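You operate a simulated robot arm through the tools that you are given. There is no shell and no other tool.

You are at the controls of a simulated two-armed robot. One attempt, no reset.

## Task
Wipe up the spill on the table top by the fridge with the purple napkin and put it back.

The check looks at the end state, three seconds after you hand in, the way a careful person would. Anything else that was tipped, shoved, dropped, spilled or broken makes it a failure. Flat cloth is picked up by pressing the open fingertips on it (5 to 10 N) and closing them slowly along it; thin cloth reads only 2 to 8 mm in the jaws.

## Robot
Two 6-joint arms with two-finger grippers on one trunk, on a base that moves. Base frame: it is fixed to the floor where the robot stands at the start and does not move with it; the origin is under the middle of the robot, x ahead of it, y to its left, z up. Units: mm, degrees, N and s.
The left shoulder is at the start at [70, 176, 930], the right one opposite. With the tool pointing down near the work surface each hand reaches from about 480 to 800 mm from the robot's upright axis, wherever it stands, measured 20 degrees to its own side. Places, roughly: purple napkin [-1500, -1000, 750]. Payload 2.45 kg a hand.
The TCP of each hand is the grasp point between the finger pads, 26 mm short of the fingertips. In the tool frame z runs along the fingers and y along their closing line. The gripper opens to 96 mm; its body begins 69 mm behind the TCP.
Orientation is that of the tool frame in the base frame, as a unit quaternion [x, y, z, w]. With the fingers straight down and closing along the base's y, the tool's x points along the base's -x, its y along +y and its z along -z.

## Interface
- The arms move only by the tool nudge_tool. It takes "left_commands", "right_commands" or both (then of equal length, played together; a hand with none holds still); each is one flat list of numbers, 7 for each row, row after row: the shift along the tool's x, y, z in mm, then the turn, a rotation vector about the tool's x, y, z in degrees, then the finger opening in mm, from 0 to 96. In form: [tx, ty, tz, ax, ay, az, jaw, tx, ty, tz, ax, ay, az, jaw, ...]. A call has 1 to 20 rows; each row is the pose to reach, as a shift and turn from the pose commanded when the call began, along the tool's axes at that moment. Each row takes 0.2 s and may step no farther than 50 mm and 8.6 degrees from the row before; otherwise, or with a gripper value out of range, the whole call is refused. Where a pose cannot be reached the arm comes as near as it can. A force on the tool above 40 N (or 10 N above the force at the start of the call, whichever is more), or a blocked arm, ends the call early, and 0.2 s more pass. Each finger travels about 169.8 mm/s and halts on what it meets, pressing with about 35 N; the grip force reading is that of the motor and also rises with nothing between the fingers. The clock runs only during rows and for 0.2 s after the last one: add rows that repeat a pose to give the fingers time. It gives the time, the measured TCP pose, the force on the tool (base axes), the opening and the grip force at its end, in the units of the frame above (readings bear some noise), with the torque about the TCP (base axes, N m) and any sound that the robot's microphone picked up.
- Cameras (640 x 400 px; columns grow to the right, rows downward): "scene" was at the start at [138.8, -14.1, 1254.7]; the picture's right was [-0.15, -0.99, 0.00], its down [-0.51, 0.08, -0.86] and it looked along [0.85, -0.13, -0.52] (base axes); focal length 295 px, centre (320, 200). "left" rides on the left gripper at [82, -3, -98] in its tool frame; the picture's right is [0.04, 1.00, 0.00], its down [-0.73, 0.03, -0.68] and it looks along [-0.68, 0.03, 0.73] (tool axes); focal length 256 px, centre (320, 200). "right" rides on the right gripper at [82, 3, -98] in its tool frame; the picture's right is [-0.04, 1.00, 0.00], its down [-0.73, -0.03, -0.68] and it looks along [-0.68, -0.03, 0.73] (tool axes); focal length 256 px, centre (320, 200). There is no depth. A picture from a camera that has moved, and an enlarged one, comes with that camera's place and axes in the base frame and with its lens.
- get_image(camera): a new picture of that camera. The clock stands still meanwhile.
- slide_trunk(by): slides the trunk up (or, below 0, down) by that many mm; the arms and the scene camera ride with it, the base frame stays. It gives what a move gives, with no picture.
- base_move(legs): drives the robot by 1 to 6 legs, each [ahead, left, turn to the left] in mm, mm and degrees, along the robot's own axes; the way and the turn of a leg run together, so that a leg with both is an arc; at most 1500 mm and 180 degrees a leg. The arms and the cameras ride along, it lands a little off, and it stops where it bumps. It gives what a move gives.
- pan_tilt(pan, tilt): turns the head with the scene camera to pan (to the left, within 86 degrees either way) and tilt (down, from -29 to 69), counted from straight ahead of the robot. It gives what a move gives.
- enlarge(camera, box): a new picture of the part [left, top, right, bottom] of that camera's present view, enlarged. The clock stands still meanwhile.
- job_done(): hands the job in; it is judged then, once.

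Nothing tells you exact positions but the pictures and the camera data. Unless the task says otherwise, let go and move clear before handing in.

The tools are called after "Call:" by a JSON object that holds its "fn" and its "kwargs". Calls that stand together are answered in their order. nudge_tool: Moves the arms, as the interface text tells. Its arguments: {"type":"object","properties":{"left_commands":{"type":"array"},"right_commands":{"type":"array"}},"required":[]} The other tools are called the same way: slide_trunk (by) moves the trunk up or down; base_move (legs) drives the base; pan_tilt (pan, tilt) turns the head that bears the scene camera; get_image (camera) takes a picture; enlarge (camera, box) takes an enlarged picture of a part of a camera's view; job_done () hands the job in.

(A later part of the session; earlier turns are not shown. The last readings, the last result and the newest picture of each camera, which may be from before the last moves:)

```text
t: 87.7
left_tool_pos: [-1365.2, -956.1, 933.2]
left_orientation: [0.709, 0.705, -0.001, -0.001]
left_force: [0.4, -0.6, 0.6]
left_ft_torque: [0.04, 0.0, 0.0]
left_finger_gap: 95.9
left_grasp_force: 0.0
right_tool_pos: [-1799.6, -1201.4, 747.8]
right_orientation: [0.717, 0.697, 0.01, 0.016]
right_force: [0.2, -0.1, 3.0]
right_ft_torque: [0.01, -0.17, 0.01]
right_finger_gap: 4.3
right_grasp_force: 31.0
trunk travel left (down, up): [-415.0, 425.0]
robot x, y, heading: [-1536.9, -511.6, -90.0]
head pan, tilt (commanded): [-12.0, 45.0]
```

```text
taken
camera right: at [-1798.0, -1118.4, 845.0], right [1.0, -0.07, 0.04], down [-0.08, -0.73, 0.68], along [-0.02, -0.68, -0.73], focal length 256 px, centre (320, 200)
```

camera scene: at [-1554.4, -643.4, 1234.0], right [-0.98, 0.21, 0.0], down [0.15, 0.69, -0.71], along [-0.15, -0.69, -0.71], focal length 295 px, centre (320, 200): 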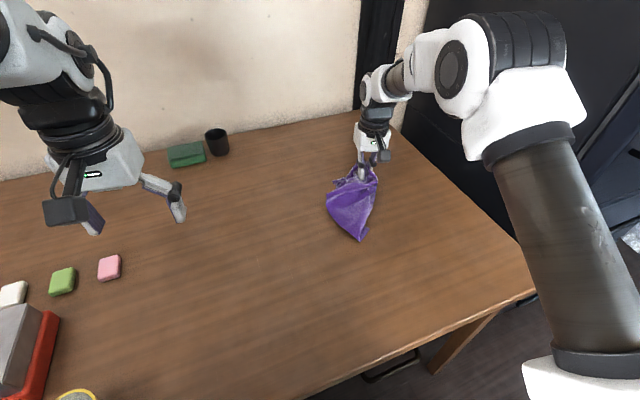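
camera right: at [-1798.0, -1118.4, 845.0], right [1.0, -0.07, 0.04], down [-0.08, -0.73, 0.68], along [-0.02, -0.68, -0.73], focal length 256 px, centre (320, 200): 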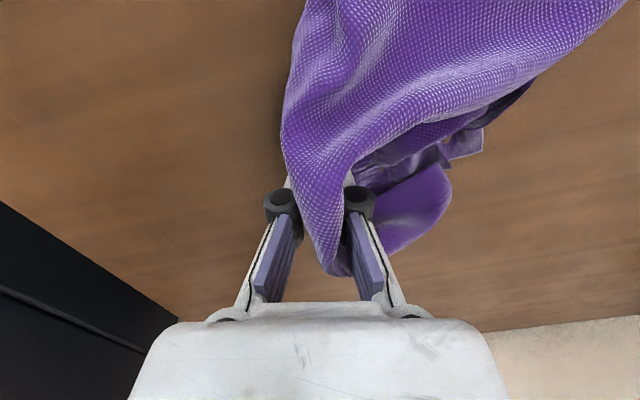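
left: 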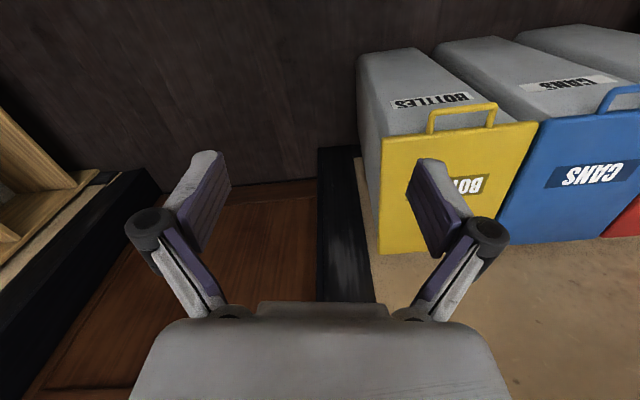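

Lifting the napkin aside again to inspect.

Call:
{"fn": "nudge_tool", "kwargs": {"right_commands": [10, 10, -40, 0, 0, 0, 0, 30, 30, -75, 0, 0, 0, 0, 50, 65, -105, 0, 0, 0, 0, 65, 100, -125, 0, 0, 0, 0, 80, 140, -140, 0, 0, 0, 0, 90, 180, -150, 0, 0, 0, 0, 90, 200, -150, 0, 0, 0, 0, 90, 200, -150, 0, 0, 0, 0]}}

Call:
{"fn": "enlarge", "kwargs": {"camera": "right", "box": [90, 80, 290, 205]}}

Call:
{"fn": "get_image", "kwargs": {"camera": "scene"}}

Call:
{"fn": "enlarge", "kwargs": {"camera": "scene", "box": [290, 140, 420, 220]}}

```text
refused: row 3 steps farther than a row can; nothing moved
```

```text
3.20 times, centred on (190, 142) of right
camera zoom: at [-1798.0, -1118.4, 845.0], right [1.0, -0.07, 0.04], down [-0.08, -0.73, 0.68], along [-0.02, -0.68, -0.73], focal length 819 px, centre (736, 384)
```

zoom: 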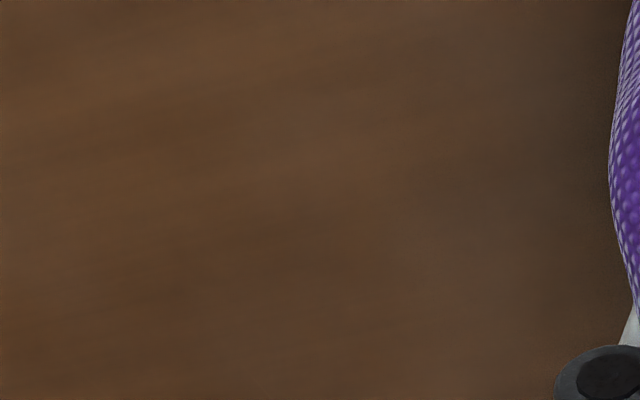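

```text
taken
camera scene: at [-1554.7, -643.2, 1234.0], right [-0.98, 0.21, 0.0], down [0.15, 0.69, -0.71], along [-0.15, -0.69, -0.71], focal length 295 px, centre (320, 200)
```

scene: 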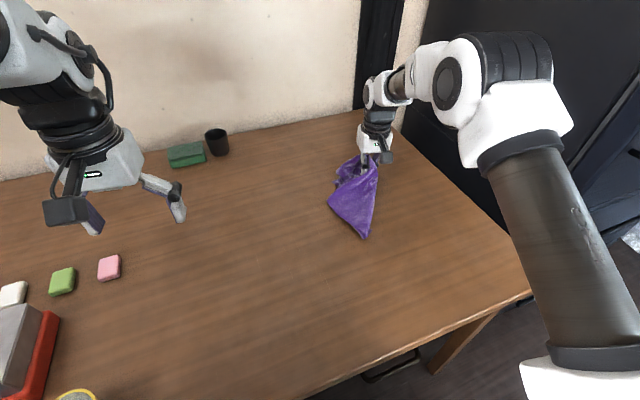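

```text
4.92 times, centred on (355, 180) of scene
camera zoom: at [-1554.7, -643.2, 1234.0], right [-0.98, 0.21, 0.0], down [0.15, 0.69, -0.71], along [-0.15, -0.69, -0.71], focal length 1452 px, centre (148, 298)
```

zoom: 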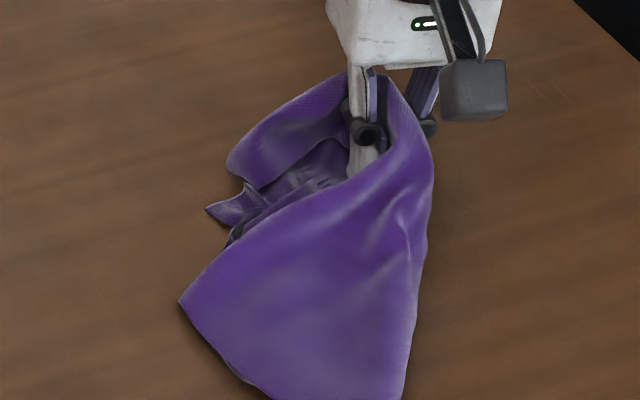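

One row was slightly too long; resending with shorter steps.

Call:
{"fn": "nudge_tool", "kwargs": {"right_commands": [10, 10, -40, 0, 0, 0, 0, 25, 25, -75, 0, 0, 0, 0, 40, 55, -105, 0, 0, 0, 0, 55, 90, -125, 0, 0, 0, 0, 70, 125, -140, 0, 0, 0, 0, 80, 165, -150, 0, 0, 0, 0, 90, 200, -150, 0, 0, 0, 0, 90, 200, -150, 0, 0, 0, 0]}}

Call:
{"fn": "enlarge", "kwargs": {"camera": "right", "box": [70, 70, 290, 205]}}

Call:
{"fn": "get_image", "kwargs": {"camera": "scene"}}

Call:
{"fn": "enlarge", "kwargs": {"camera": "scene", "box": [290, 140, 420, 220]}}

```text
t: 89.5
left_tool_pos: [-1365.9, -956.0, 931.6]
left_orientation: [0.709, 0.705, 0.0, 0.0]
left_force: [0.0, 0.1, 0.1]
left_ft_torque: [-0.01, -0.02, -0.02]
left_finger_gap: 96.1
left_grasp_force: 0.1
right_tool_pos: [-1616.0, -1119.0, 904.2]
right_orientation: [0.726, 0.687, 0.024, 0.025]
right_force: [-0.1, 0.1, -0.9]
right_ft_torque: [0.02, 0.02, 0.0]
right_finger_gap: 5.6
right_grasp_force: 32.8
trunk travel left (down, up): [-415.0, 425.0]
robot x, y, heading: [-1540.0, -510.3, -89.8]
head pan, tilt (commanded): [-12.0, 45.0]
```

```text
2.91 times, centred on (180, 138) of right
camera zoom: at [-1615.9, -1036.7, 1003.2], right [0.99, -0.09, 0.07], down [-0.12, -0.73, 0.68], along [-0.01, -0.68, -0.73], focal length 745 px, centre (727, 382)
```

zoom: 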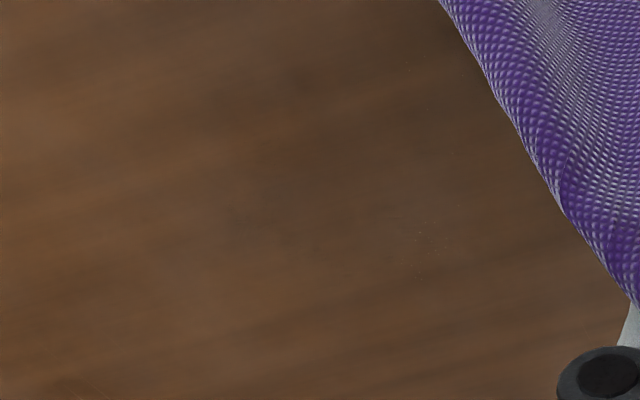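

```text
taken
camera scene: at [-1554.3, -643.3, 1234.0], right [-0.98, 0.21, 0.0], down [0.15, 0.69, -0.71], along [-0.15, -0.69, -0.71], focal length 295 px, centre (320, 200)
```

scene: 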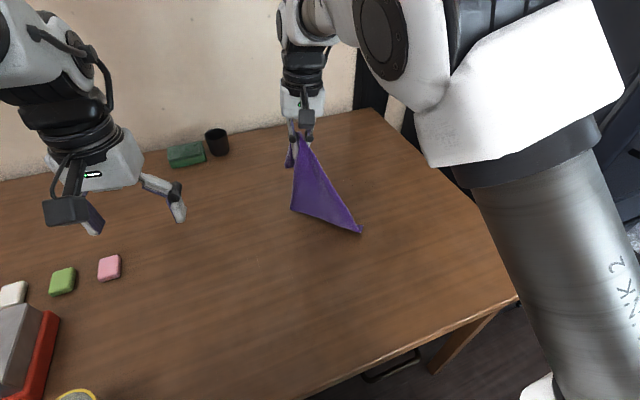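

```text
4.92 times, centred on (355, 180) of scene
camera zoom: at [-1554.3, -643.3, 1234.0], right [-0.98, 0.21, 0.0], down [0.15, 0.69, -0.71], along [-0.15, -0.69, -0.71], focal length 1452 px, centre (148, 298)
```

zoom: 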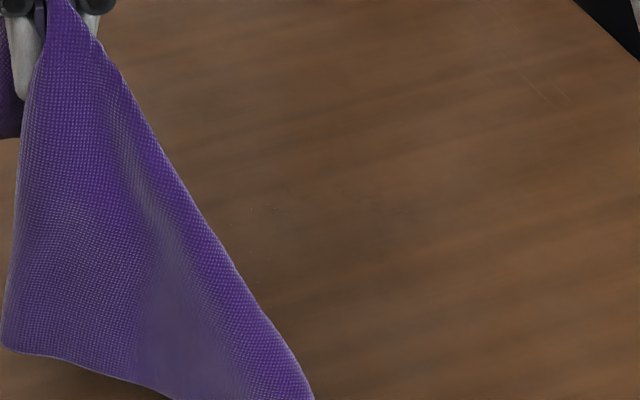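

Almost entirely clean; only a hair-thin trace remains near y≈-1195 between x≈-1800 and -1745. I'll give it one more thorough pass with the wad.

Call:
{"fn": "nudge_tool", "kwargs": {"right_commands": [-20, -40, 0, 0, 0, 0, 0, -40, -80, 0, 0, 0, 0, 0, -60, -120, 0, 0, 0, 0, 0, -75, -150, 15, 0, 0, 0, 0, -75, -150, 55, 0, 0, 0, 0, -75, -150, 95, 0, 0, 0, 0, -75, -150, 130, 0, 0, 0, 0, -75, -150, 148, 0, 0, 0, 0, -75, -150, 152, 0, 0, 0, 0, -75, -150, 152, 0, 0, 0, 0]}}

```text
t: 91.7
left_tool_pos: [-1365.7, -955.9, 933.9]
left_orientation: [0.709, 0.705, -0.002, 0.0]
left_force: [-1.2, 0.3, -0.7]
left_ft_torque: [0.01, 0.02, 0.01]
left_finger_gap: 96.2
left_grasp_force: 0.1
right_tool_pos: [-1747.6, -1185.3, 747.4]
right_orientation: [0.716, 0.697, 0.009, 0.017]
right_force: [2.9, 1.0, 19.0]
right_ft_torque: [-0.28, -0.12, 0.05]
right_finger_gap: 0.0
right_grasp_force: 28.1
trunk travel left (down, up): [-415.0, 425.0]
robot x, y, heading: [-1538.8, -513.8, -90.0]
head pan, tilt (commanded): [-12.0, 45.0]
```

Call:
{"fn": "nudge_tool", "kwargs": {"right_commands": [-10, 0, -0.6, 0, 0, 0, 0, -10, -15, -0.6, 0, 0, 0, 0, -10, -30, -0.6, 0, 0, 0, 0, -10, -45, -0.6, 0, 0, 0, 0, -10, -60, -0.6, 0, 0, 0, 0, -20, -62, -0.8, 0, 0, 0, 0, -24, -50, -0.8, 0, 0, 0, 0, -24, -35, -0.8, 0, 0, 0, 0, -24, -20, -0.8, 0, 0, 0, 0, -24, -5, -0.8, 0, 0, 0, 0, -20, 8, -0.8, 0, 0, 0, 0, -5, 8, -0.6, 0, 0, 0, 0, 0, -5, -0.6, 0, 0, 0, 0, 0, -20, -0.6, 0, 0, 0, 0, 0, -35, -0.6, 0, 0, 0, 0, 0, -50, -0.6, 0, 0, 0, 0, 0, -64, -0.6, 0, 0, 0, 0, 15, -62, -0.6, 0, 0, 0, 0, 15, -47, -0.6, 0, 0, 0, 0, 15, -32, -0.6, 0, 0, 0, 0]}}

Call:
{"fn": "nudge_tool", "kwargs": {"right_commands": [0, 15, 0, 0, 0, 0, 0, 0, 30, 0, 0, 0, 0, 0, 10, 36, 0, 0, 0, 0, 0, 20, 25, 0, 0, 0, 0, 0, 20, 10, 0, 0, 0, 0, 0, 20, -5, 0, 0, 0, 0, 0, 20, -20, 0, 0, 0, 0, 0, 10, -25, 0, 0, 0, 0, 0]}}

Call:
{"fn": "get_image", "kwargs": {"camera": "right"}}

```text
t: 95.9
left_tool_pos: [-1364.8, -954.4, 933.6]
left_orientation: [0.709, 0.705, -0.001, 0.0]
left_force: [0.2, -0.2, 0.9]
left_ft_torque: [0.03, 0.02, -0.02]
left_finger_gap: 96.1
left_grasp_force: 0.2
right_tool_pos: [-1780.3, -1168.2, 747.2]
right_orientation: [0.717, 0.696, 0.01, 0.017]
right_force: [-3.7, 0.2, 22.3]
right_ft_torque: [0.17, 0.31, 0.01]
right_finger_gap: 5.0
right_grasp_force: 38.3
trunk travel left (down, up): [-415.0, 425.0]
robot x, y, heading: [-1538.0, -510.5, -90.1]
head pan, tilt (commanded): [-12.0, 45.0]
```

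```text
t: 97.7
left_tool_pos: [-1364.9, -954.8, 932.6]
left_orientation: [0.709, 0.705, -0.001, -0.001]
left_force: [-1.1, -0.5, -0.5]
left_ft_torque: [0.05, -0.01, 0.01]
left_finger_gap: 95.7
left_grasp_force: 0.0
right_tool_pos: [-1805.3, -1161.3, 746.2]
right_orientation: [0.716, 0.698, 0.009, 0.016]
right_force: [3.5, 0.0, 15.0]
right_ft_torque: [-0.03, -0.49, 0.0]
right_finger_gap: 5.4
right_grasp_force: 40.5
trunk travel left (down, up): [-415.0, 425.0]
robot x, y, heading: [-1535.0, -510.2, -89.7]
head pan, tilt (commanded): [-12.0, 45.0]
```

```text
taken
camera right: at [-1803.6, -1078.3, 843.9], right [1.0, -0.07, 0.04], down [-0.07, -0.73, 0.68], along [-0.02, -0.68, -0.73], focal length 256 px, centre (320, 200)
```

right: 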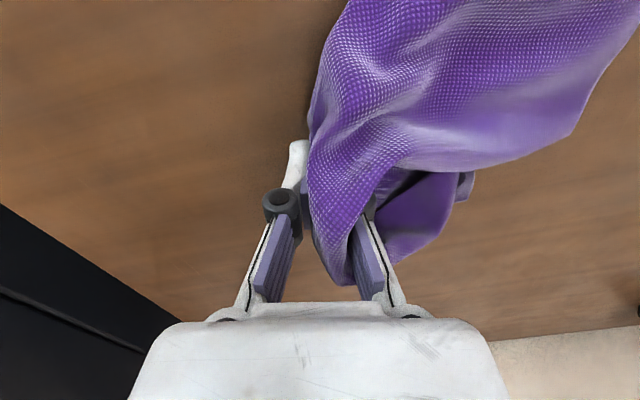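

Lifting clear again to inspect the table and then carry the napkin back.

Call:
{"fn": "nudge_tool", "kwargs": {"right_commands": [0, 10, -40, 0, 0, 0, 0, 5, 25, -75, 0, 0, 0, 0, 15, 55, -105, 0, 0, 0, 0, 25, 90, -125, 0, 0, 0, 0, 35, 125, -140, 0, 0, 0, 0, 40, 165, -150, 0, 0, 0, 0, 45, 200, -150, 0, 0, 0, 0, 45, 200, -150, 0, 0, 0, 0]}}

Call:
{"fn": "enlarge", "kwargs": {"camera": "right", "box": [70, 70, 290, 205]}}

Call:
{"fn": "get_image", "kwargs": {"camera": "scene"}}

Call:
{"fn": "enlarge", "kwargs": {"camera": "scene", "box": [290, 140, 420, 220]}}

```text
t: 99.5
left_tool_pos: [-1365.4, -955.6, 932.3]
left_orientation: [0.709, 0.705, -0.001, 0.0]
left_force: [-0.8, 0.7, -0.3]
left_ft_torque: [0.04, 0.03, 0.03]
left_finger_gap: 96.1
left_grasp_force: 0.0
right_tool_pos: [-1615.0, -1124.7, 904.8]
right_orientation: [0.724, 0.689, 0.02, 0.025]
right_force: [-1.0, -0.1, 0.7]
right_ft_torque: [0.02, 0.0, -0.02]
right_finger_gap: 5.1
right_grasp_force: 32.8
trunk travel left (down, up): [-415.0, 425.0]
robot x, y, heading: [-1537.2, -512.0, -89.8]
head pan, tilt (commanded): [-12.0, 45.0]
```

```text
2.91 times, centred on (180, 138) of right
camera zoom: at [-1615.1, -1041.3, 1003.2], right [0.99, -0.09, 0.06], down [-0.11, -0.73, 0.68], along [-0.01, -0.68, -0.73], focal length 745 px, centre (727, 382)
```

zoom: 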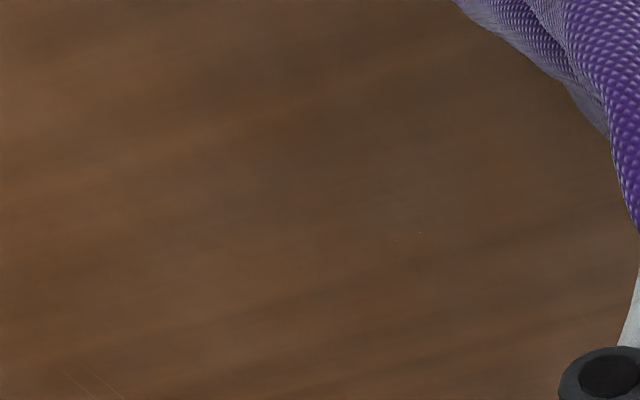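

```text
taken
camera scene: at [-1554.3, -643.4, 1234.0], right [-0.98, 0.21, 0.0], down [0.15, 0.69, -0.71], along [-0.15, -0.69, -0.71], focal length 295 px, centre (320, 200)
```

scene: 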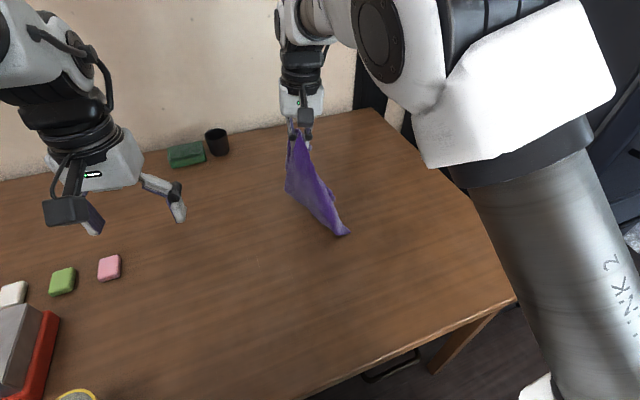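

```text
4.92 times, centred on (355, 180) of scene
camera zoom: at [-1554.3, -643.4, 1234.0], right [-0.98, 0.21, 0.0], down [0.15, 0.69, -0.71], along [-0.15, -0.69, -0.71], focal length 1452 px, centre (148, 298)
```

zoom: 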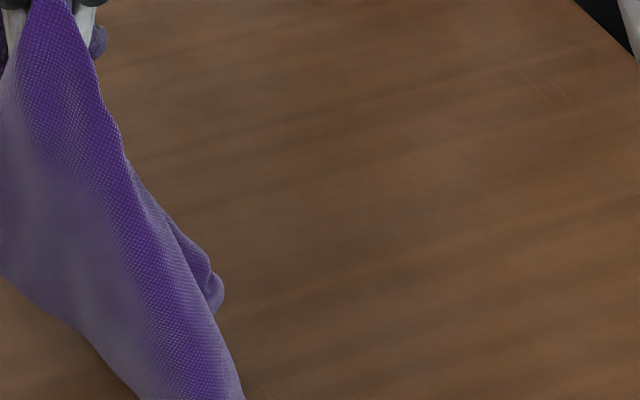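

Call:
{"fn": "enlarge", "kwargs": {"camera": "right", "box": [170, 110, 258, 165]}}

Call:
{"fn": "get_image", "kwargs": {"camera": "right"}}

Call:
{"fn": "get_image", "kwargs": {"camera": "left"}}

```text
7.27 times, centred on (214, 138) of right
camera zoom: at [-1615.1, -1041.3, 1003.2], right [0.99, -0.09, 0.06], down [-0.11, -0.73, 0.68], along [-0.01, -0.68, -0.73], focal length 1862 px, centre (1091, 654)
```

zoom: 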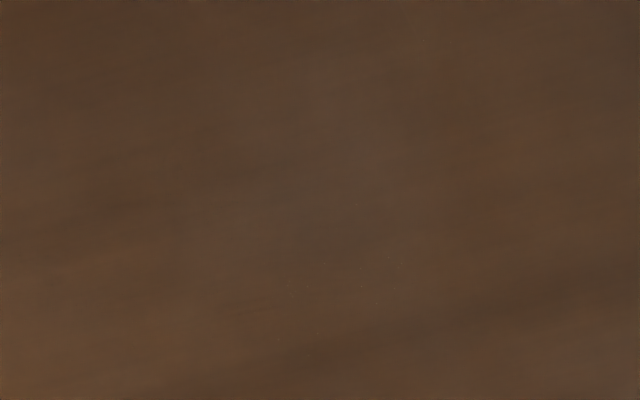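

```text
taken
camera right: at [-1615.1, -1041.3, 1003.2], right [0.99, -0.09, 0.06], down [-0.11, -0.73, 0.68], along [-0.01, -0.68, -0.73], focal length 256 px, centre (320, 200)
```

right: 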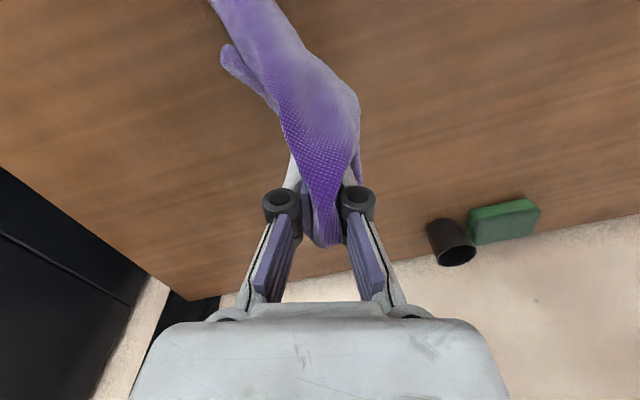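

```text
taken
camera left: at [-1368.2, -873.4, 1030.8], right [1.0, 0.03, 0.0], down [0.03, -0.73, 0.68], along [0.02, -0.68, -0.73], focal length 256 px, centre (320, 200)
```

left: 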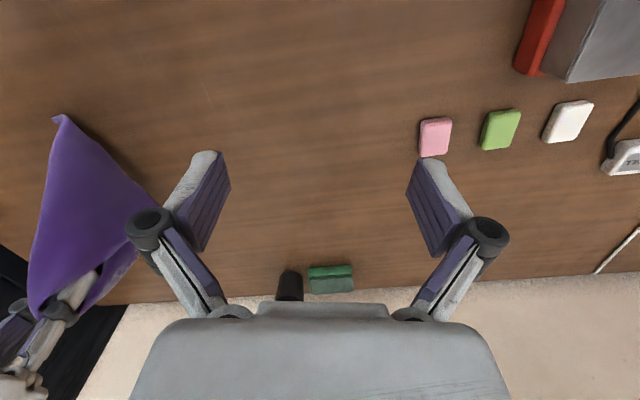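

The patch is essentially gone. Now I'll raise the trunk to hang the napkin free, back the base up a little so I can reach the napkin's original place, and look at how it hangs.

Call:
{"fn": "slide_trunk", "kwargs": {"by": 200}}

Call:
{"fn": "enlarge", "kwargs": {"camera": "scene", "box": [280, 160, 440, 260]}}

Call:
{"fn": "get_image", "kwargs": {"camera": "scene"}}

```text
t: 101.7
left_tool_pos: [-1366.1, -956.4, 1132.3]
left_orientation: [0.709, 0.705, -0.001, -0.001]
left_force: [0.0, -0.2, 0.1]
left_ft_torque: [0.01, 0.01, 0.04]
left_finger_gap: 96.1
left_grasp_force: 0.1
right_tool_pos: [-1615.8, -1123.4, 1105.0]
right_orientation: [0.723, 0.691, 0.019, 0.025]
right_force: [0.0, -0.5, 12.5]
right_ft_torque: [-0.03, -0.02, -0.01]
right_finger_gap: 0.6
right_grasp_force: 27.6
trunk travel left (down, up): [-615.0, 225.0]
robot x, y, heading: [-1536.6, -514.3, -90.0]
head pan, tilt (commanded): [-12.0, 45.0]
```

```text
4.00 times, centred on (360, 210) of scene
camera zoom: at [-1554.5, -643.6, 1433.9], right [-0.98, 0.21, 0.0], down [0.15, 0.69, -0.71], along [-0.15, -0.69, -0.71], focal length 1180 px, centre (160, 160)
```

zoom: 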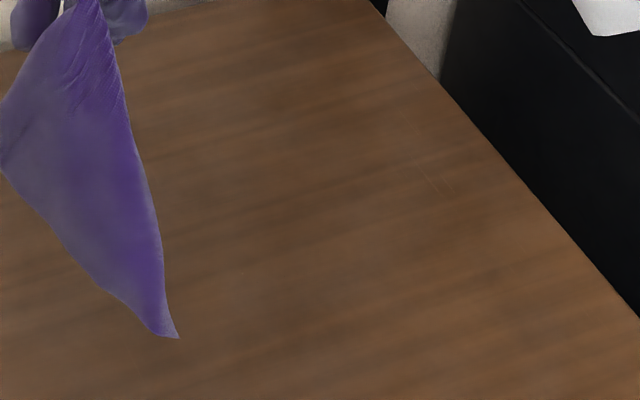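

```text
taken
camera scene: at [-1554.5, -643.6, 1433.9], right [-0.98, 0.21, 0.0], down [0.15, 0.69, -0.71], along [-0.15, -0.69, -0.71], focal length 295 px, centre (320, 200)
```

scene: 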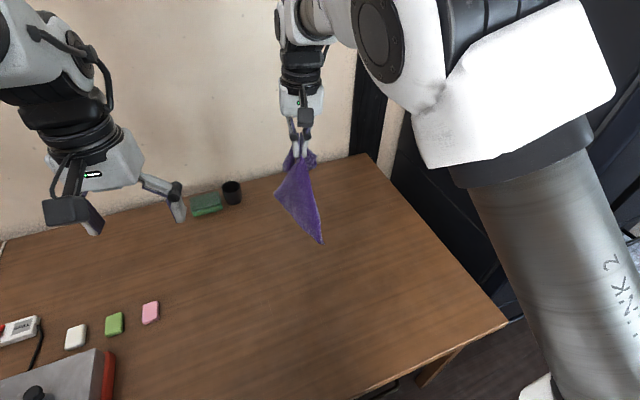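

The table where the spill was looks clean from this angle too. Now back the base up and view the hanging napkin.

Call:
{"fn": "base_move", "kwargs": {"legs": [[-150, 30, 0]]}}

Call:
{"fn": "pan_tilt", "kwargs": {"pan": 0, "tilt": 45}}

Call:
{"fn": "get_image", "kwargs": {"camera": "scene"}}

Call:
{"fn": "get_image", "kwargs": {"camera": "left"}}

```text
t: 103.1
left_tool_pos: [-1337.3, -810.8, 1131.9]
left_orientation: [0.71, 0.704, 0.001, -0.001]
left_force: [-0.7, -0.4, -0.3]
left_ft_torque: [0.01, 0.0, 0.02]
left_finger_gap: 96.0
left_grasp_force: 0.1
right_tool_pos: [-1586.6, -979.0, 1104.3]
right_orientation: [0.724, 0.69, 0.02, 0.024]
right_force: [0.0, -0.5, 1.5]
right_ft_torque: [-0.07, -0.03, 0.0]
right_finger_gap: 0.7
right_grasp_force: 31.6
trunk travel left (down, up): [-615.0, 225.0]
robot x, y, heading: [-1503.0, -364.9, -90.0]
head pan, tilt (commanded): [-12.0, 45.0]
```

```text
t: 103.8
left_tool_pos: [-1337.0, -809.9, 1132.1]
left_orientation: [0.71, 0.704, 0.0, 0.0]
left_force: [0.5, -0.3, -0.1]
left_ft_torque: [0.02, -0.01, 0.01]
left_finger_gap: 96.0
left_grasp_force: 0.0
right_tool_pos: [-1588.3, -977.8, 1105.8]
right_orientation: [0.725, 0.688, 0.021, 0.025]
right_force: [-0.4, -0.4, -0.8]
right_ft_torque: [-0.03, -0.02, 0.01]
right_finger_gap: 1.0
right_grasp_force: 29.6
trunk travel left (down, up): [-615.0, 225.0]
robot x, y, heading: [-1508.1, -365.7, -89.8]
head pan, tilt (commanded): [0.0, 45.0]
```

```text
taken
camera scene: at [-1508.5, -498.2, 1434.0], right [-1.0, 0.0, 0.0], down [0.0, 0.71, -0.71], along [0.0, -0.71, -0.71], focal length 295 px, centre (320, 200)
```

scene: 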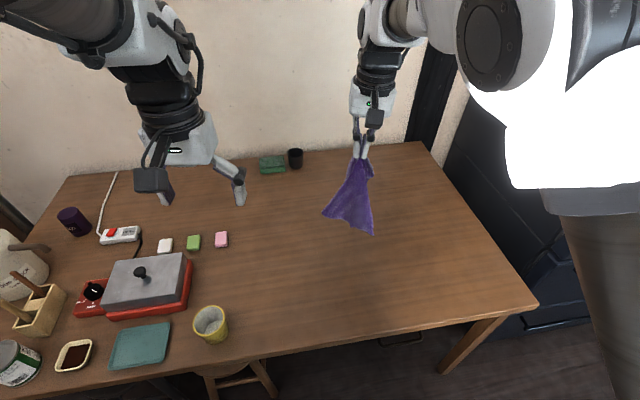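

```text
taken
camera left: at [-1339.2, -726.6, 1230.9], right [1.0, 0.03, 0.0], down [0.03, -0.73, 0.68], along [0.02, -0.68, -0.73], focal length 256 px, centre (320, 200)
```

left: 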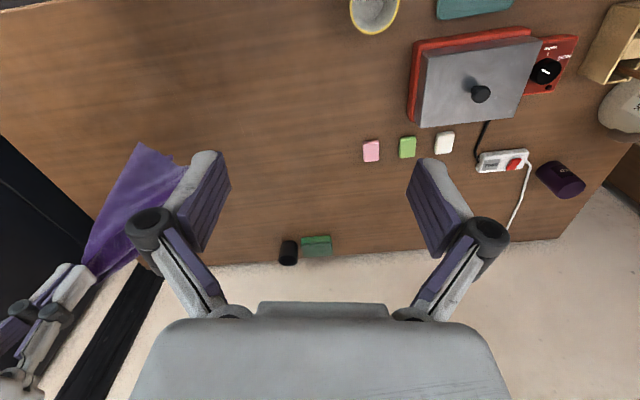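

Call:
{"fn": "enlarge", "kwargs": {"camera": "scene", "box": [280, 110, 440, 250]}}

Call:
{"fn": "enlarge", "kwargs": {"camera": "scene", "box": [380, 160, 480, 222]}}

```text
2.86 times, centred on (360, 180) of scene
camera zoom: at [-1508.5, -498.2, 1434.0], right [-1.0, 0.0, 0.0], down [0.0, 0.71, -0.71], along [0.0, -0.71, -0.71], focal length 843 px, centre (206, 257)
```

zoom: 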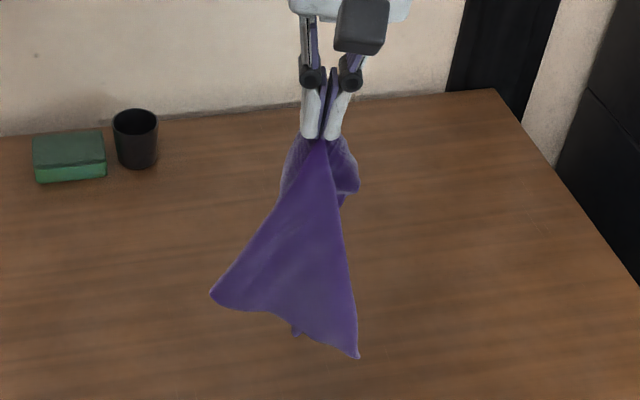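

```text
6.40 times, centred on (430, 191) of scene
camera zoom: at [-1508.5, -498.2, 1434.0], right [-1.0, 0.0, 0.0], down [0.0, 0.71, -0.71], along [0.0, -0.71, -0.71], focal length 1888 px, centre (-384, 258)
```

zoom: 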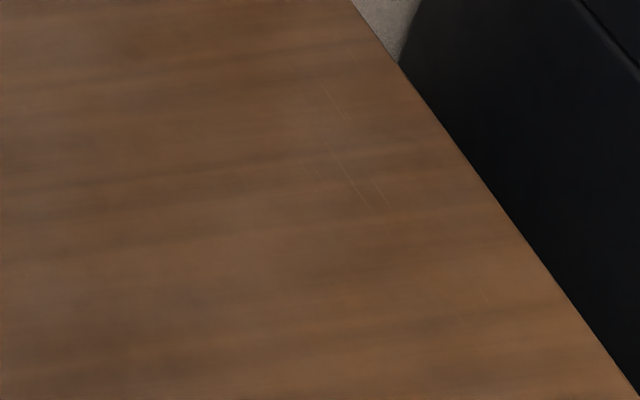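

The spill spot is clean. The napkin hangs with its original near edge (two corners) at the bottom, so I'll lay it near-edge first and sweep away from me. First a small base shift for reach, then bring the hand over the near line of the original place.

Call:
{"fn": "base_move", "kwargs": {"legs": [[-50, 40, 0]]}}

Call:
{"fn": "nudge_tool", "kwargs": {"right_commands": [20, 0, 0, 0, 0, 0, 0, 50, -10, 0, 0, 0, 0, 0, 80, -15, 5, 0, 0, 0, 0, 106, -20, 30, 0, 0, 0, 0, 116, -20, 60, 0, 0, 0, 0, 116, -20, 60, 0, 0, 0, 0, 116, -20, 60, 0, 0, 0, 0]}}

Call:
{"fn": "get_image", "kwargs": {"camera": "scene"}}

Call:
{"fn": "get_image", "kwargs": {"camera": "left"}}

```text
t: 104.8
left_tool_pos: [-1300.5, -762.6, 1131.9]
left_orientation: [0.71, 0.704, -0.001, -0.001]
left_force: [-0.7, 0.2, -0.5]
left_ft_torque: [-0.01, -0.01, -0.03]
left_finger_gap: 96.0
left_grasp_force: 0.1
right_tool_pos: [-1552.4, -929.6, 1104.9]
right_orientation: [0.725, 0.688, 0.022, 0.025]
right_force: [0.1, -0.7, -0.8]
right_ft_torque: [0.0, 0.02, 0.0]
right_finger_gap: 0.9
right_grasp_force: 30.5
trunk travel left (down, up): [-615.0, 225.0]
robot x, y, heading: [-1468.3, -314.4, -90.1]
head pan, tilt (commanded): [0.0, 45.0]
```

```text
t: 106.4
left_tool_pos: [-1300.5, -760.8, 1133.0]
left_orientation: [0.71, 0.704, -0.001, -0.001]
left_force: [-0.6, 0.0, -0.1]
left_ft_torque: [-0.04, -0.01, -0.01]
left_finger_gap: 96.1
left_grasp_force: 0.3
right_tool_pos: [-1584.7, -825.5, 1059.2]
right_orientation: [0.733, 0.677, 0.038, 0.052]
right_force: [-0.5, 0.1, 0.1]
right_ft_torque: [0.01, 0.02, 0.0]
right_finger_gap: 0.8
right_grasp_force: 30.7
right hand out of reach, approached as far as the arm can: row 4, 5, 6, 7
trunk travel left (down, up): [-615.0, 225.0]
robot x, y, heading: [-1474.1, -316.1, -89.9]
head pan, tilt (commanded): [0.0, 45.0]
```

```text
taken
camera scene: at [-1471.3, -449.5, 1433.9], right [-1.0, 0.0, 0.0], down [0.0, 0.71, -0.71], along [0.0, -0.71, -0.71], focal length 295 px, centre (320, 200)
```

scene: 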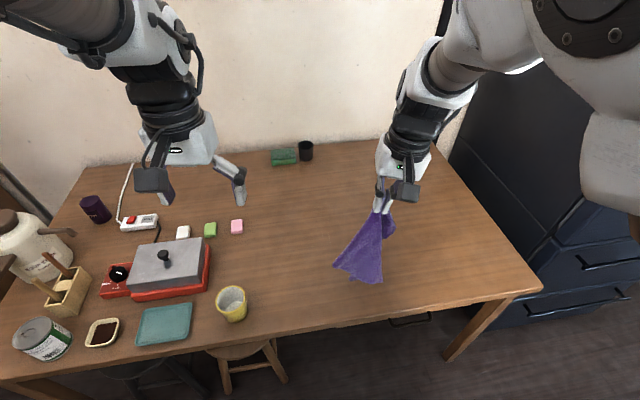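

```text
taken
camera left: at [-1302.4, -677.9, 1230.6], right [1.0, 0.03, 0.0], down [0.02, -0.73, 0.68], along [0.02, -0.68, -0.73], focal length 256 px, centre (320, 200)
```

left: 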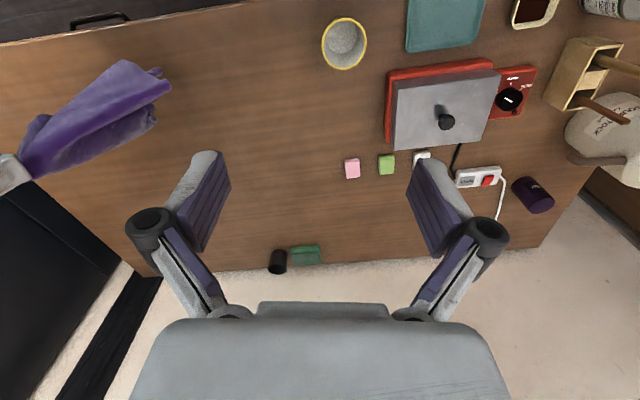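

The near edge hangs close to the right line (y≈-820). I'll lower the trunk so the lowest corner just touches the table.

Call:
{"fn": "slide_trunk", "kwargs": {"by": -75}}

Call:
{"fn": "get_image", "kwargs": {"camera": "scene"}}

```text
t: 107.5
left_tool_pos: [-1299.0, -760.6, 1057.4]
left_orientation: [0.71, 0.705, 0.0, 0.0]
left_force: [-0.2, 0.3, -0.9]
left_ft_torque: [0.02, 0.02, -0.01]
left_finger_gap: 96.1
left_grasp_force: 0.0
right_tool_pos: [-1585.1, -823.7, 981.1]
right_orientation: [0.734, 0.676, 0.041, 0.05]
right_force: [-0.1, 0.0, -0.5]
right_ft_torque: [0.0, -0.04, 0.01]
right_finger_gap: 0.8
right_grasp_force: 30.7
trunk travel left (down, up): [-540.0, 300.0]
robot x, y, heading: [-1467.8, -319.0, -90.0]
head pan, tilt (commanded): [0.0, 45.0]
```

```text
taken
camera scene: at [-1471.2, -449.1, 1359.0], right [-1.0, 0.0, 0.0], down [0.0, 0.71, -0.71], along [0.0, -0.71, -0.71], focal length 295 px, centre (320, 200)
```

scene: 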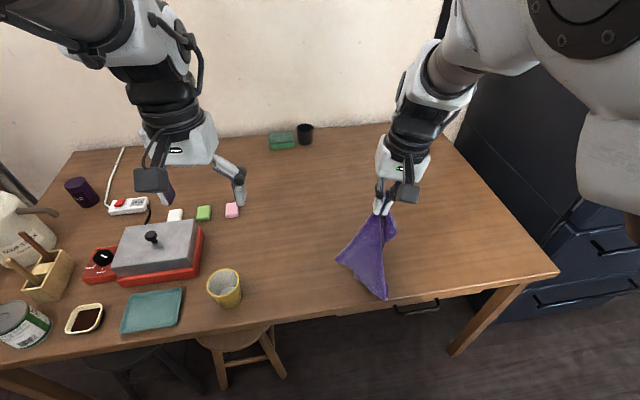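

The lowest corner touches near the front edge of the table, too close to me. I'll move the hand back away (−y) about 60 mm at the same height so the near edge settles around y≈-825.

Call:
{"fn": "nudge_tool", "kwargs": {"right_commands": [-25, 0, -8, 0, 0, 0, 0, -50, 0, -8, 0, 0, 0, 0, -65, 0, -5, 0, 0, 0, 0, -65, 0, -5, 0, 0, 0, 0]}}

Call:
{"fn": "get_image", "kwargs": {"camera": "scene"}}

```text
t: 108.5
left_tool_pos: [-1299.4, -760.8, 1058.5]
left_orientation: [0.709, 0.705, -0.001, 0.0]
left_force: [-0.6, -0.1, 0.2]
left_ft_torque: [-0.05, 0.01, -0.02]
left_finger_gap: 95.9
left_grasp_force: 0.0
right_tool_pos: [-1580.8, -883.5, 973.3]
right_orientation: [0.726, 0.687, 0.023, 0.026]
right_force: [0.5, -0.9, -0.5]
right_ft_torque: [0.02, 0.0, 0.04]
right_finger_gap: 0.9
right_grasp_force: 30.8
trunk travel left (down, up): [-540.0, 300.0]
robot x, y, heading: [-1469.0, -314.4, -90.3]
head pan, tilt (commanded): [0.0, 45.0]
```

```text
taken
camera scene: at [-1471.1, -449.1, 1359.0], right [-1.0, 0.0, 0.0], down [0.0, 0.71, -0.71], along [0.0, -0.71, -0.71], focal length 295 px, centre (320, 200)
```

scene: 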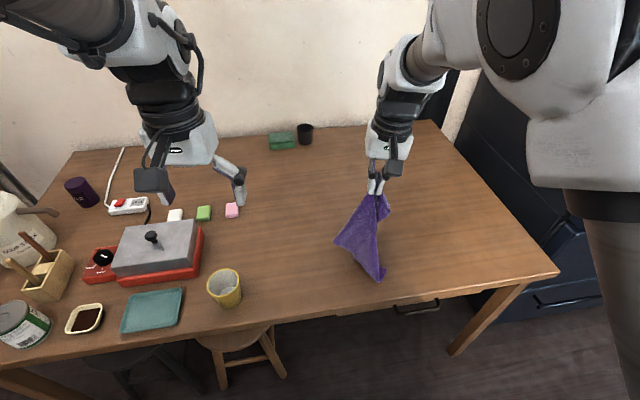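

The near-right corner is now around y≈-816 but too far left. I'll shift the hand 90 mm toward -x so that corner lands near its original place (-1709,-829).

Call:
{"fn": "nudge_tool", "kwargs": {"right_commands": [0, -30, -15, 0, 0, 0, 0, 0, -60, -15, 0, 0, 0, 0, 0, -92, -10, 0, 0, 0, 0, 0, -95, 0, 0, 0, 0, 0, 0, -95, 8, 0, 0, 0, 0, 0, -95, 8, 0, 0, 0, 0]}}

Call:
{"fn": "get_image", "kwargs": {"camera": "scene"}}

```text
t: 109.9
left_tool_pos: [-1299.9, -759.7, 1058.4]
left_orientation: [0.709, 0.705, -0.001, -0.001]
left_force: [-0.4, -0.2, -0.1]
left_ft_torque: [0.01, 0.0, 0.01]
left_finger_gap: 95.7
left_grasp_force: 0.0
right_tool_pos: [-1675.7, -878.8, 960.1]
right_orientation: [0.725, 0.688, 0.021, 0.026]
right_force: [-0.3, -0.1, -0.9]
right_ft_torque: [0.0, -0.02, 0.02]
right_finger_gap: 1.0
right_grasp_force: 31.2
trunk travel left (down, up): [-540.0, 300.0]
robot x, y, heading: [-1471.2, -315.4, -89.8]
head pan, tilt (commanded): [0.0, 45.0]
```

```text
taken
camera scene: at [-1471.4, -449.2, 1358.9], right [-1.0, 0.0, 0.0], down [0.0, 0.71, -0.71], along [0.0, -0.71, -0.71], focal length 295 px, centre (320, 200)
```

scene: 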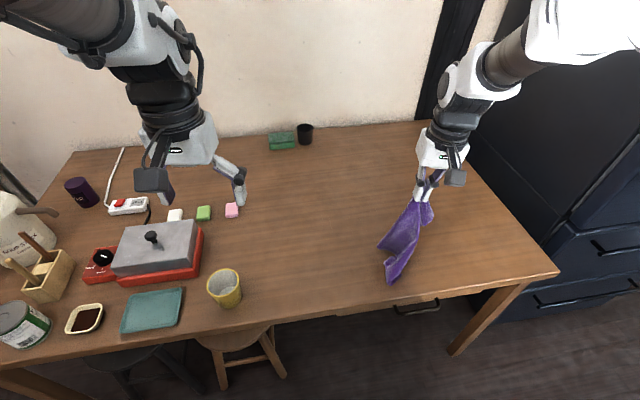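

The corner stuck to the table by friction. I'll lift 60 mm to free it, let it swing under, then lower again.

Call:
{"fn": "nudge_tool", "kwargs": {"right_commands": [0, -5, -35, 0, 0, 0, 0, 0, -10, -60, 0, 0, 0, 0, 0, -15, -60, 0, 0, 0, 0, 0, -15, -60, 0, 0, 0, 0, 0, -15, -60, 0, 0, 0, 0, 0, -15, -50, 0, 0, 0, 0, 0, -15, -20, 0, 0, 0, 0, 0, -15, 0, 0, 0, 0, 0, 0, -15, 0, 0, 0, 0, 0]}}

Call:
{"fn": "get_image", "kwargs": {"camera": "scene"}}

```text
t: 111.9
left_tool_pos: [-1300.1, -760.8, 1056.8]
left_orientation: [0.709, 0.705, -0.001, -0.001]
left_force: [0.8, -0.4, 1.1]
left_ft_torque: [0.0, -0.02, 0.02]
left_finger_gap: 96.0
left_grasp_force: 0.1
right_tool_pos: [-1691.4, -878.2, 957.8]
right_orientation: [0.725, 0.688, 0.021, 0.027]
right_force: [-0.5, 0.0, -0.9]
right_ft_torque: [-0.03, 0.0, -0.03]
right_finger_gap: 0.8
right_grasp_force: 30.7
trunk travel left (down, up): [-540.0, 300.0]
robot x, y, heading: [-1467.0, -316.0, -90.0]
head pan, tilt (commanded): [0.0, 45.0]
```

```text
taken
camera scene: at [-1471.1, -449.0, 1359.0], right [-1.0, 0.0, 0.0], down [0.0, 0.71, -0.71], along [0.0, -0.71, -0.71], focal length 295 px, centre (320, 200)
```

scene: 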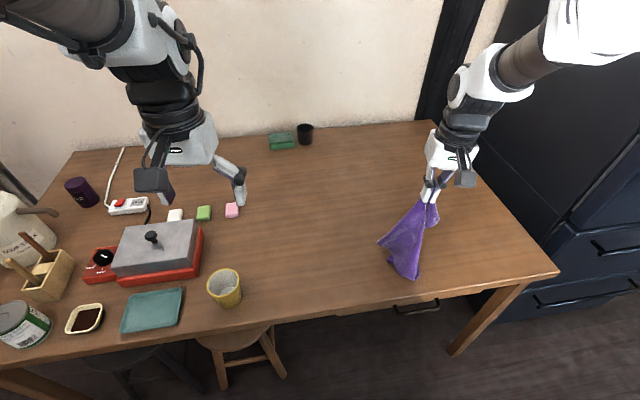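

The near-right corner now lies at about (-1701,-819). Now I'll sweep the hand diagonally back-left while lowering, to lay the cloth out toward its original far-left area.

Call:
{"fn": "nudge_tool", "kwargs": {"right_commands": [-11, 23, 0, 0, 0, 0, 0, -23, 47, 2, 0, 0, 0, 0, -34, 70, 5, 0, 0, 0, 0, -45, 93, 10, 0, 0, 0, 0, -56, 116, 20, 0, 0, 0, 0, -68, 140, 38, 0, 0, 0, 0, -79, 163, 63, 0, 0, 0, 0, -87, 179, 85, 0, 0, 0, 0, -95, 196, 109, 0, 0, 0, 0, -102, 210, 138, 0, 0, 0, 0, -106, 219, 162, 0, 0, 0, 0, -110, 226, 183, 0, 0, 0, 0, -113, 233, 198, 0, 0, 0, 0, -113, 233, 198, 0, 0, 0, 0]}}

Call:
{"fn": "get_image", "kwargs": {"camera": "scene"}}

Call:
{"fn": "get_image", "kwargs": {"camera": "right"}}

```text
t: 114.9
left_tool_pos: [-1299.3, -760.3, 1057.6]
left_orientation: [0.71, 0.704, 0.0, -0.001]
left_force: [-0.2, -0.2, -0.1]
left_ft_torque: [-0.02, -0.01, 0.01]
left_finger_gap: 95.6
left_grasp_force: 0.1
right_tool_pos: [-1453.6, -1005.7, 775.9]
right_orientation: [0.725, 0.688, 0.022, 0.026]
right_force: [0.6, -0.3, 0.4]
right_ft_torque: [-0.02, -0.01, -0.01]
right_finger_gap: 0.9
right_grasp_force: 30.5
trunk travel left (down, up): [-540.0, 300.0]
robot x, y, heading: [-1468.9, -317.7, -90.1]
head pan, tilt (commanded): [0.0, 45.0]
```

```text
taken
camera scene: at [-1471.2, -449.0, 1359.0], right [-1.0, 0.0, 0.0], down [0.0, 0.71, -0.71], along [0.0, -0.71, -0.71], focal length 295 px, centre (320, 200)
```

scene: 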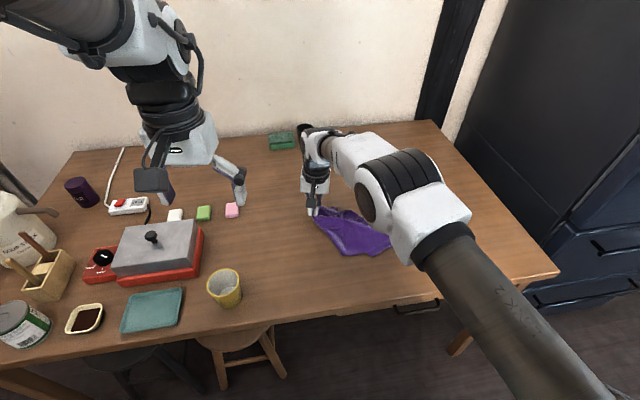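

```text
taken
camera right: at [-1452.2, -922.9, 874.2], right [0.99, -0.09, 0.07], down [-0.11, -0.73, 0.68], along [-0.01, -0.68, -0.73], focal length 256 px, centre (320, 200)
```

right: 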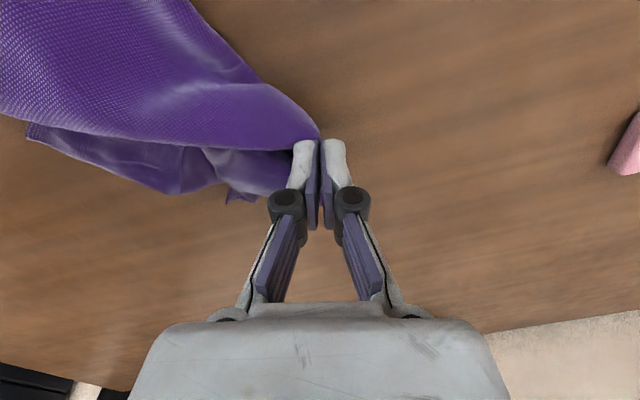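

The cloth is laid mostly along the diagonal. I'll lower the last bit, release gently, and raise the hand to look.

Call:
{"fn": "nudge_tool", "kwargs": {"right_commands": [0, 5, 12, 0, 0, 0, 0, 0, 5, 22, 0, 0, 0, 0, 0, 5, 22, 0, 0, 0, 15, 0, 5, 20, 0, 0, 0, 40, 0, 5, 10, 0, 0, 0, 50, 0, 5, -25, 0, 0, 0, 50, 0, 5, -65, 0, 0, 0, 50, 0, 5, -105, 0, 0, 0, 50, 0, 5, -105, 0, 0, 0, 50]}}

Call:
{"fn": "get_image", "kwargs": {"camera": "right"}}

Call:
{"fn": "get_image", "kwargs": {"camera": "scene"}}

```text
t: 116.9
left_tool_pos: [-1300.1, -761.4, 1056.5]
left_orientation: [0.709, 0.705, 0.0, -0.001]
left_force: [-0.6, 0.4, 0.2]
left_ft_torque: [-0.02, 0.0, 0.02]
left_finger_gap: 96.1
left_grasp_force: 0.0
right_tool_pos: [-1454.2, -1004.3, 884.0]
right_orientation: [0.725, 0.688, 0.023, 0.025]
right_force: [0.8, 0.0, 0.0]
right_ft_torque: [0.04, 0.05, 0.02]
right_finger_gap: 50.1
right_grasp_force: 0.1
trunk travel left (down, up): [-540.0, 300.0]
robot x, y, heading: [-1467.8, -318.2, -90.2]
head pan, tilt (commanded): [0.0, 45.0]
```

```text
taken
camera right: at [-1454.1, -921.8, 981.9], right [0.99, -0.09, 0.07], down [-0.11, -0.73, 0.68], along [-0.01, -0.68, -0.73], focal length 256 px, centre (320, 200)
```

right: 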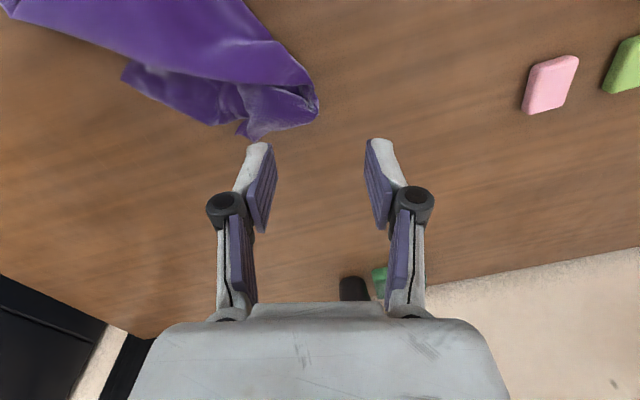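

```text
taken
camera scene: at [-1471.1, -450.2, 1358.8], right [-1.0, 0.0, 0.0], down [0.0, 0.71, -0.71], along [0.0, -0.71, -0.71], focal length 295 px, centre (320, 200)
```

scene: 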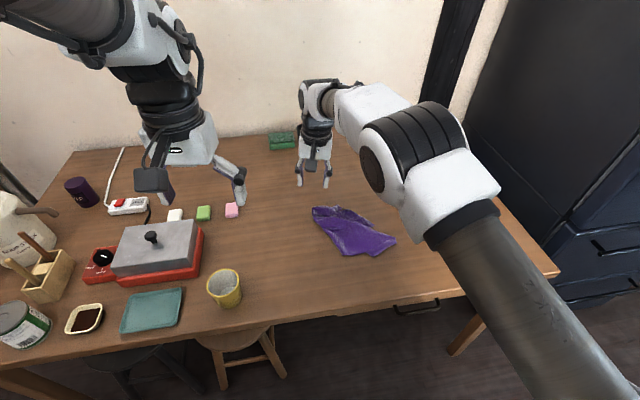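

The napkin's back around its original spot but folded up. I'll move the right arm aside for a clear look and then spread it out.

Call:
{"fn": "nudge_tool", "kwargs": {"right_commands": [10, -45, 0, 0, 0, 0, 70, 20, -90, 0, 0, 0, 0, 70, 30, -135, 0, 0, 0, 0, 70, 30, -180, 0, 0, 0, 0, 70, 30, -225, 0, 0, 0, 0, 70, 30, -270, 0, 0, 0, 0, 70, 30, -315, 0, 0, 0, 0, 70, 30, -360, 0, 0, 0, 0, 70, 30, -360, 0, 0, 0, 0, 70]}}

Call:
{"fn": "get_image", "kwargs": {"camera": "scene"}}

Call:
{"fn": "enlarge", "kwargs": {"camera": "scene", "box": [270, 180, 450, 292]}}

```text
t: 118.9
left_tool_pos: [-1299.7, -761.7, 1057.2]
left_orientation: [0.709, 0.705, -0.001, 0.0]
left_force: [0.8, 0.2, 0.4]
left_ft_torque: [0.0, 0.0, 0.0]
left_finger_gap: 95.9
left_grasp_force: 0.0
right_tool_pos: [-1813.0, -955.6, 859.5]
right_orientation: [0.724, 0.689, 0.021, 0.026]
right_force: [0.4, -0.4, -0.6]
right_ft_torque: [-0.02, 0.02, -0.01]
right_finger_gap: 70.1
right_grasp_force: 0.0
trunk travel left (down, up): [-540.0, 300.0]
robot x, y, heading: [-1474.0, -313.6, -90.1]
head pan, tilt (commanded): [0.0, 45.0]
```

```text
taken
camera scene: at [-1469.9, -449.5, 1358.9], right [-1.0, 0.0, 0.0], down [0.0, 0.71, -0.71], along [0.0, -0.71, -0.71], focal length 295 px, centre (320, 200)
```

scene: 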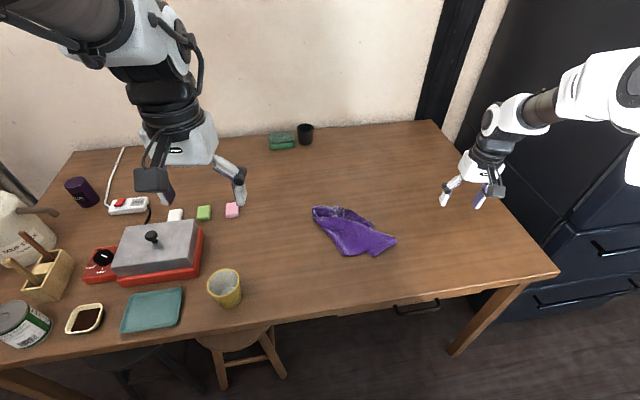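

```text
3.56 times, centred on (360, 236) of scene
camera zoom: at [-1469.9, -449.5, 1358.9], right [-1.0, 0.0, 0.0], down [0.0, 0.71, -0.71], along [0.0, -0.71, -0.71], focal length 1049 px, centre (178, 72)
```

zoom: 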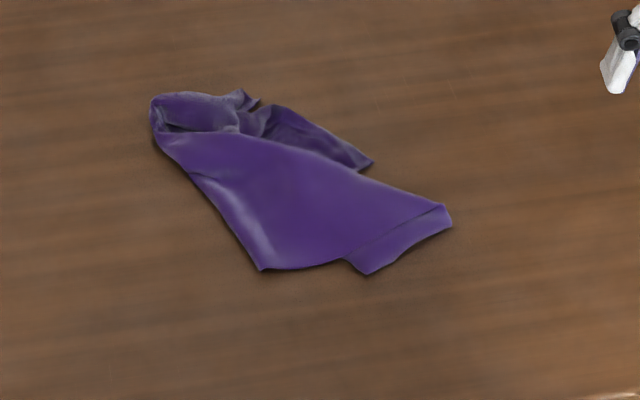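

The napkin is bunched along a diagonal; I'll spread it corner by corner. First I'll lower the trunk a bit, straighten the right hand's small tilt, and bring it above the near-left corner (about (-1531,-890)).

Call:
{"fn": "slide_trunk", "kwargs": {"by": -60}}

Call:
{"fn": "nudge_tool", "kwargs": {"right_commands": [0, 0, -20, 1.9, 0.2, -1.4, 40, 0, 0, -20, 3.8, 0.4, -2.8, 40, 6, 45, -20, 3.8, 0.4, -2.8, 40, 13, 90, -20, 3.8, 0.4, -2.8, 40, 19, 135, -20, 3.8, 0.4, -2.8, 40, 26, 180, -20, 3.8, 0.4, -2.8, 40, 33, 225, -20, 3.8, 0.4, -2.8, 40, 39, 266, -20, 3.8, 0.4, -2.8, 40, 39, 266, -20, 3.8, 0.4, -2.8, 40]}}

Call:
{"fn": "get_image", "kwargs": {"camera": "right"}}

Call:
{"fn": "get_image", "kwargs": {"camera": "scene"}}

```text
t: 119.9
left_tool_pos: [-1300.5, -760.8, 997.7]
left_orientation: [0.709, 0.705, -0.001, -0.001]
left_force: [-0.3, 1.0, 0.0]
left_ft_torque: [0.0, -0.01, -0.01]
left_finger_gap: 96.0
left_grasp_force: 0.0
right_tool_pos: [-1813.0, -955.1, 799.0]
right_orientation: [0.725, 0.688, 0.022, 0.026]
right_force: [-0.8, -0.6, -0.2]
right_ft_torque: [-0.02, 0.01, -0.02]
right_finger_gap: 69.8
right_grasp_force: 0.1
trunk travel left (down, up): [-480.0, 360.0]
robot x, y, heading: [-1471.0, -318.6, -90.1]
head pan, tilt (commanded): [0.0, 45.0]
```

```text
t: 121.9
left_tool_pos: [-1299.7, -760.7, 997.2]
left_orientation: [0.71, 0.705, -0.001, -0.001]
left_force: [-0.1, 0.1, 0.9]
left_ft_torque: [0.03, -0.01, 0.01]
left_finger_gap: 96.0
left_grasp_force: 0.2
right_tool_pos: [-1553.4, -930.1, 838.4]
right_orientation: [0.716, 0.698, 0.008, 0.006]
right_force: [-0.4, -0.3, 1.1]
right_ft_torque: [0.01, -0.02, -0.05]
right_finger_gap: 39.9
right_grasp_force: 0.1
trunk travel left (down, up): [-480.0, 360.0]
robot x, y, heading: [-1469.4, -316.7, -89.9]
head pan, tilt (commanded): [0.0, 45.0]
```

```text
taken
camera right: at [-1550.9, -848.6, 938.0], right [1.0, -0.06, 0.02], down [-0.06, -0.74, 0.68], along [-0.03, -0.67, -0.74], focal length 256 px, centre (320, 200)
```

right: 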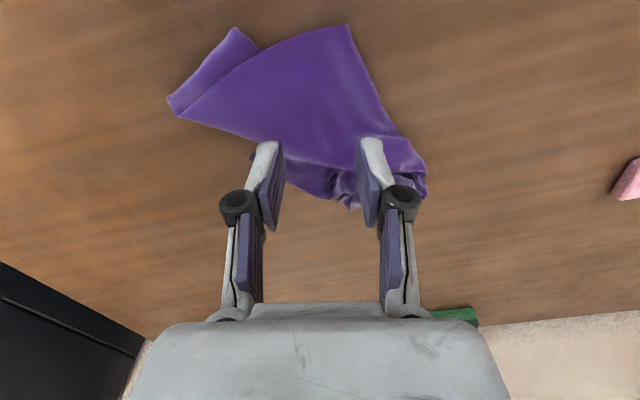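

```text
taken
camera scene: at [-1471.8, -449.6, 1298.9], right [-1.0, 0.0, 0.0], down [0.0, 0.71, -0.71], along [0.0, -0.71, -0.71], focal length 295 px, centre (320, 200)
```

scene: 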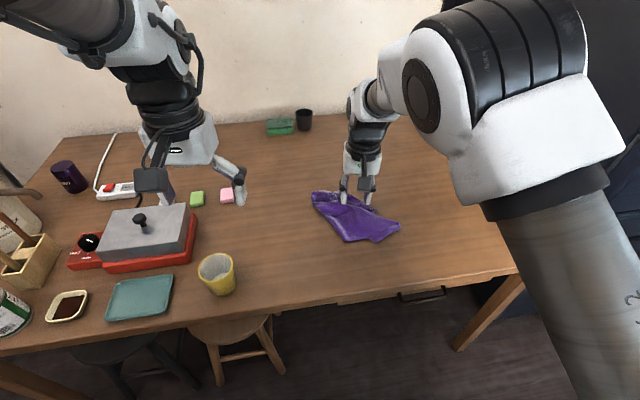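

I can see the near-left corner at about (-1529,-882). I'll go down on it about 40 mm inside the corner.

Call:
{"fn": "nudge_tool", "kwargs": {"right_commands": [6, 3, 20, 0, 0, 0, 40, 12, 6, 50, 0, 0, 0, 40, 12, 6, 80, 0, 0, 0, 40, 12, 6, 86, 0, 0, 0, 40, 12, 6, 86, 0, 0, 0, 40]}}

Call:
{"fn": "get_image", "kwargs": {"camera": "right"}}

```text
t: 123.1
left_tool_pos: [-1299.0, -760.9, 998.1]
left_orientation: [0.71, 0.705, 0.0, -0.001]
left_force: [0.4, 1.2, -0.8]
left_ft_torque: [0.0, -0.02, 0.04]
left_finger_gap: 96.1
left_grasp_force: 0.1
right_tool_pos: [-1544.1, -921.2, 750.0]
right_orientation: [0.713, 0.701, 0.005, 0.003]
right_force: [1.0, 0.2, 1.2]
right_ft_torque: [-0.03, 0.01, -0.01]
right_finger_gap: 40.2
right_grasp_force: 0.0
trunk travel left (down, up): [-480.0, 360.0]
robot x, y, heading: [-1476.0, -315.5, -90.0]
head pan, tilt (commanded): [0.0, 45.0]
```

```text
taken
camera right: at [-1540.6, -839.3, 849.0], right [1.0, -0.06, 0.01], down [-0.05, -0.73, 0.68], along [-0.03, -0.68, -0.74], focal length 256 px, centre (320, 200)
```

right: 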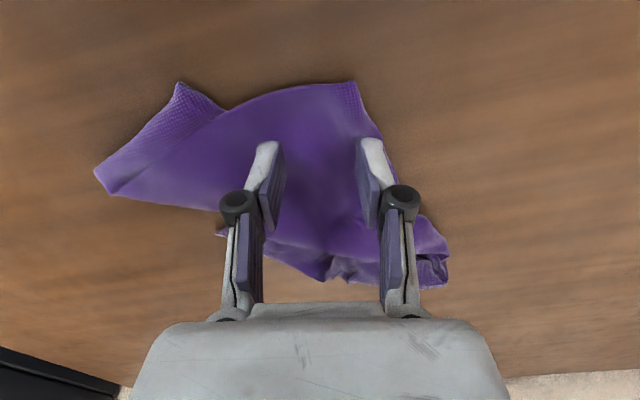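

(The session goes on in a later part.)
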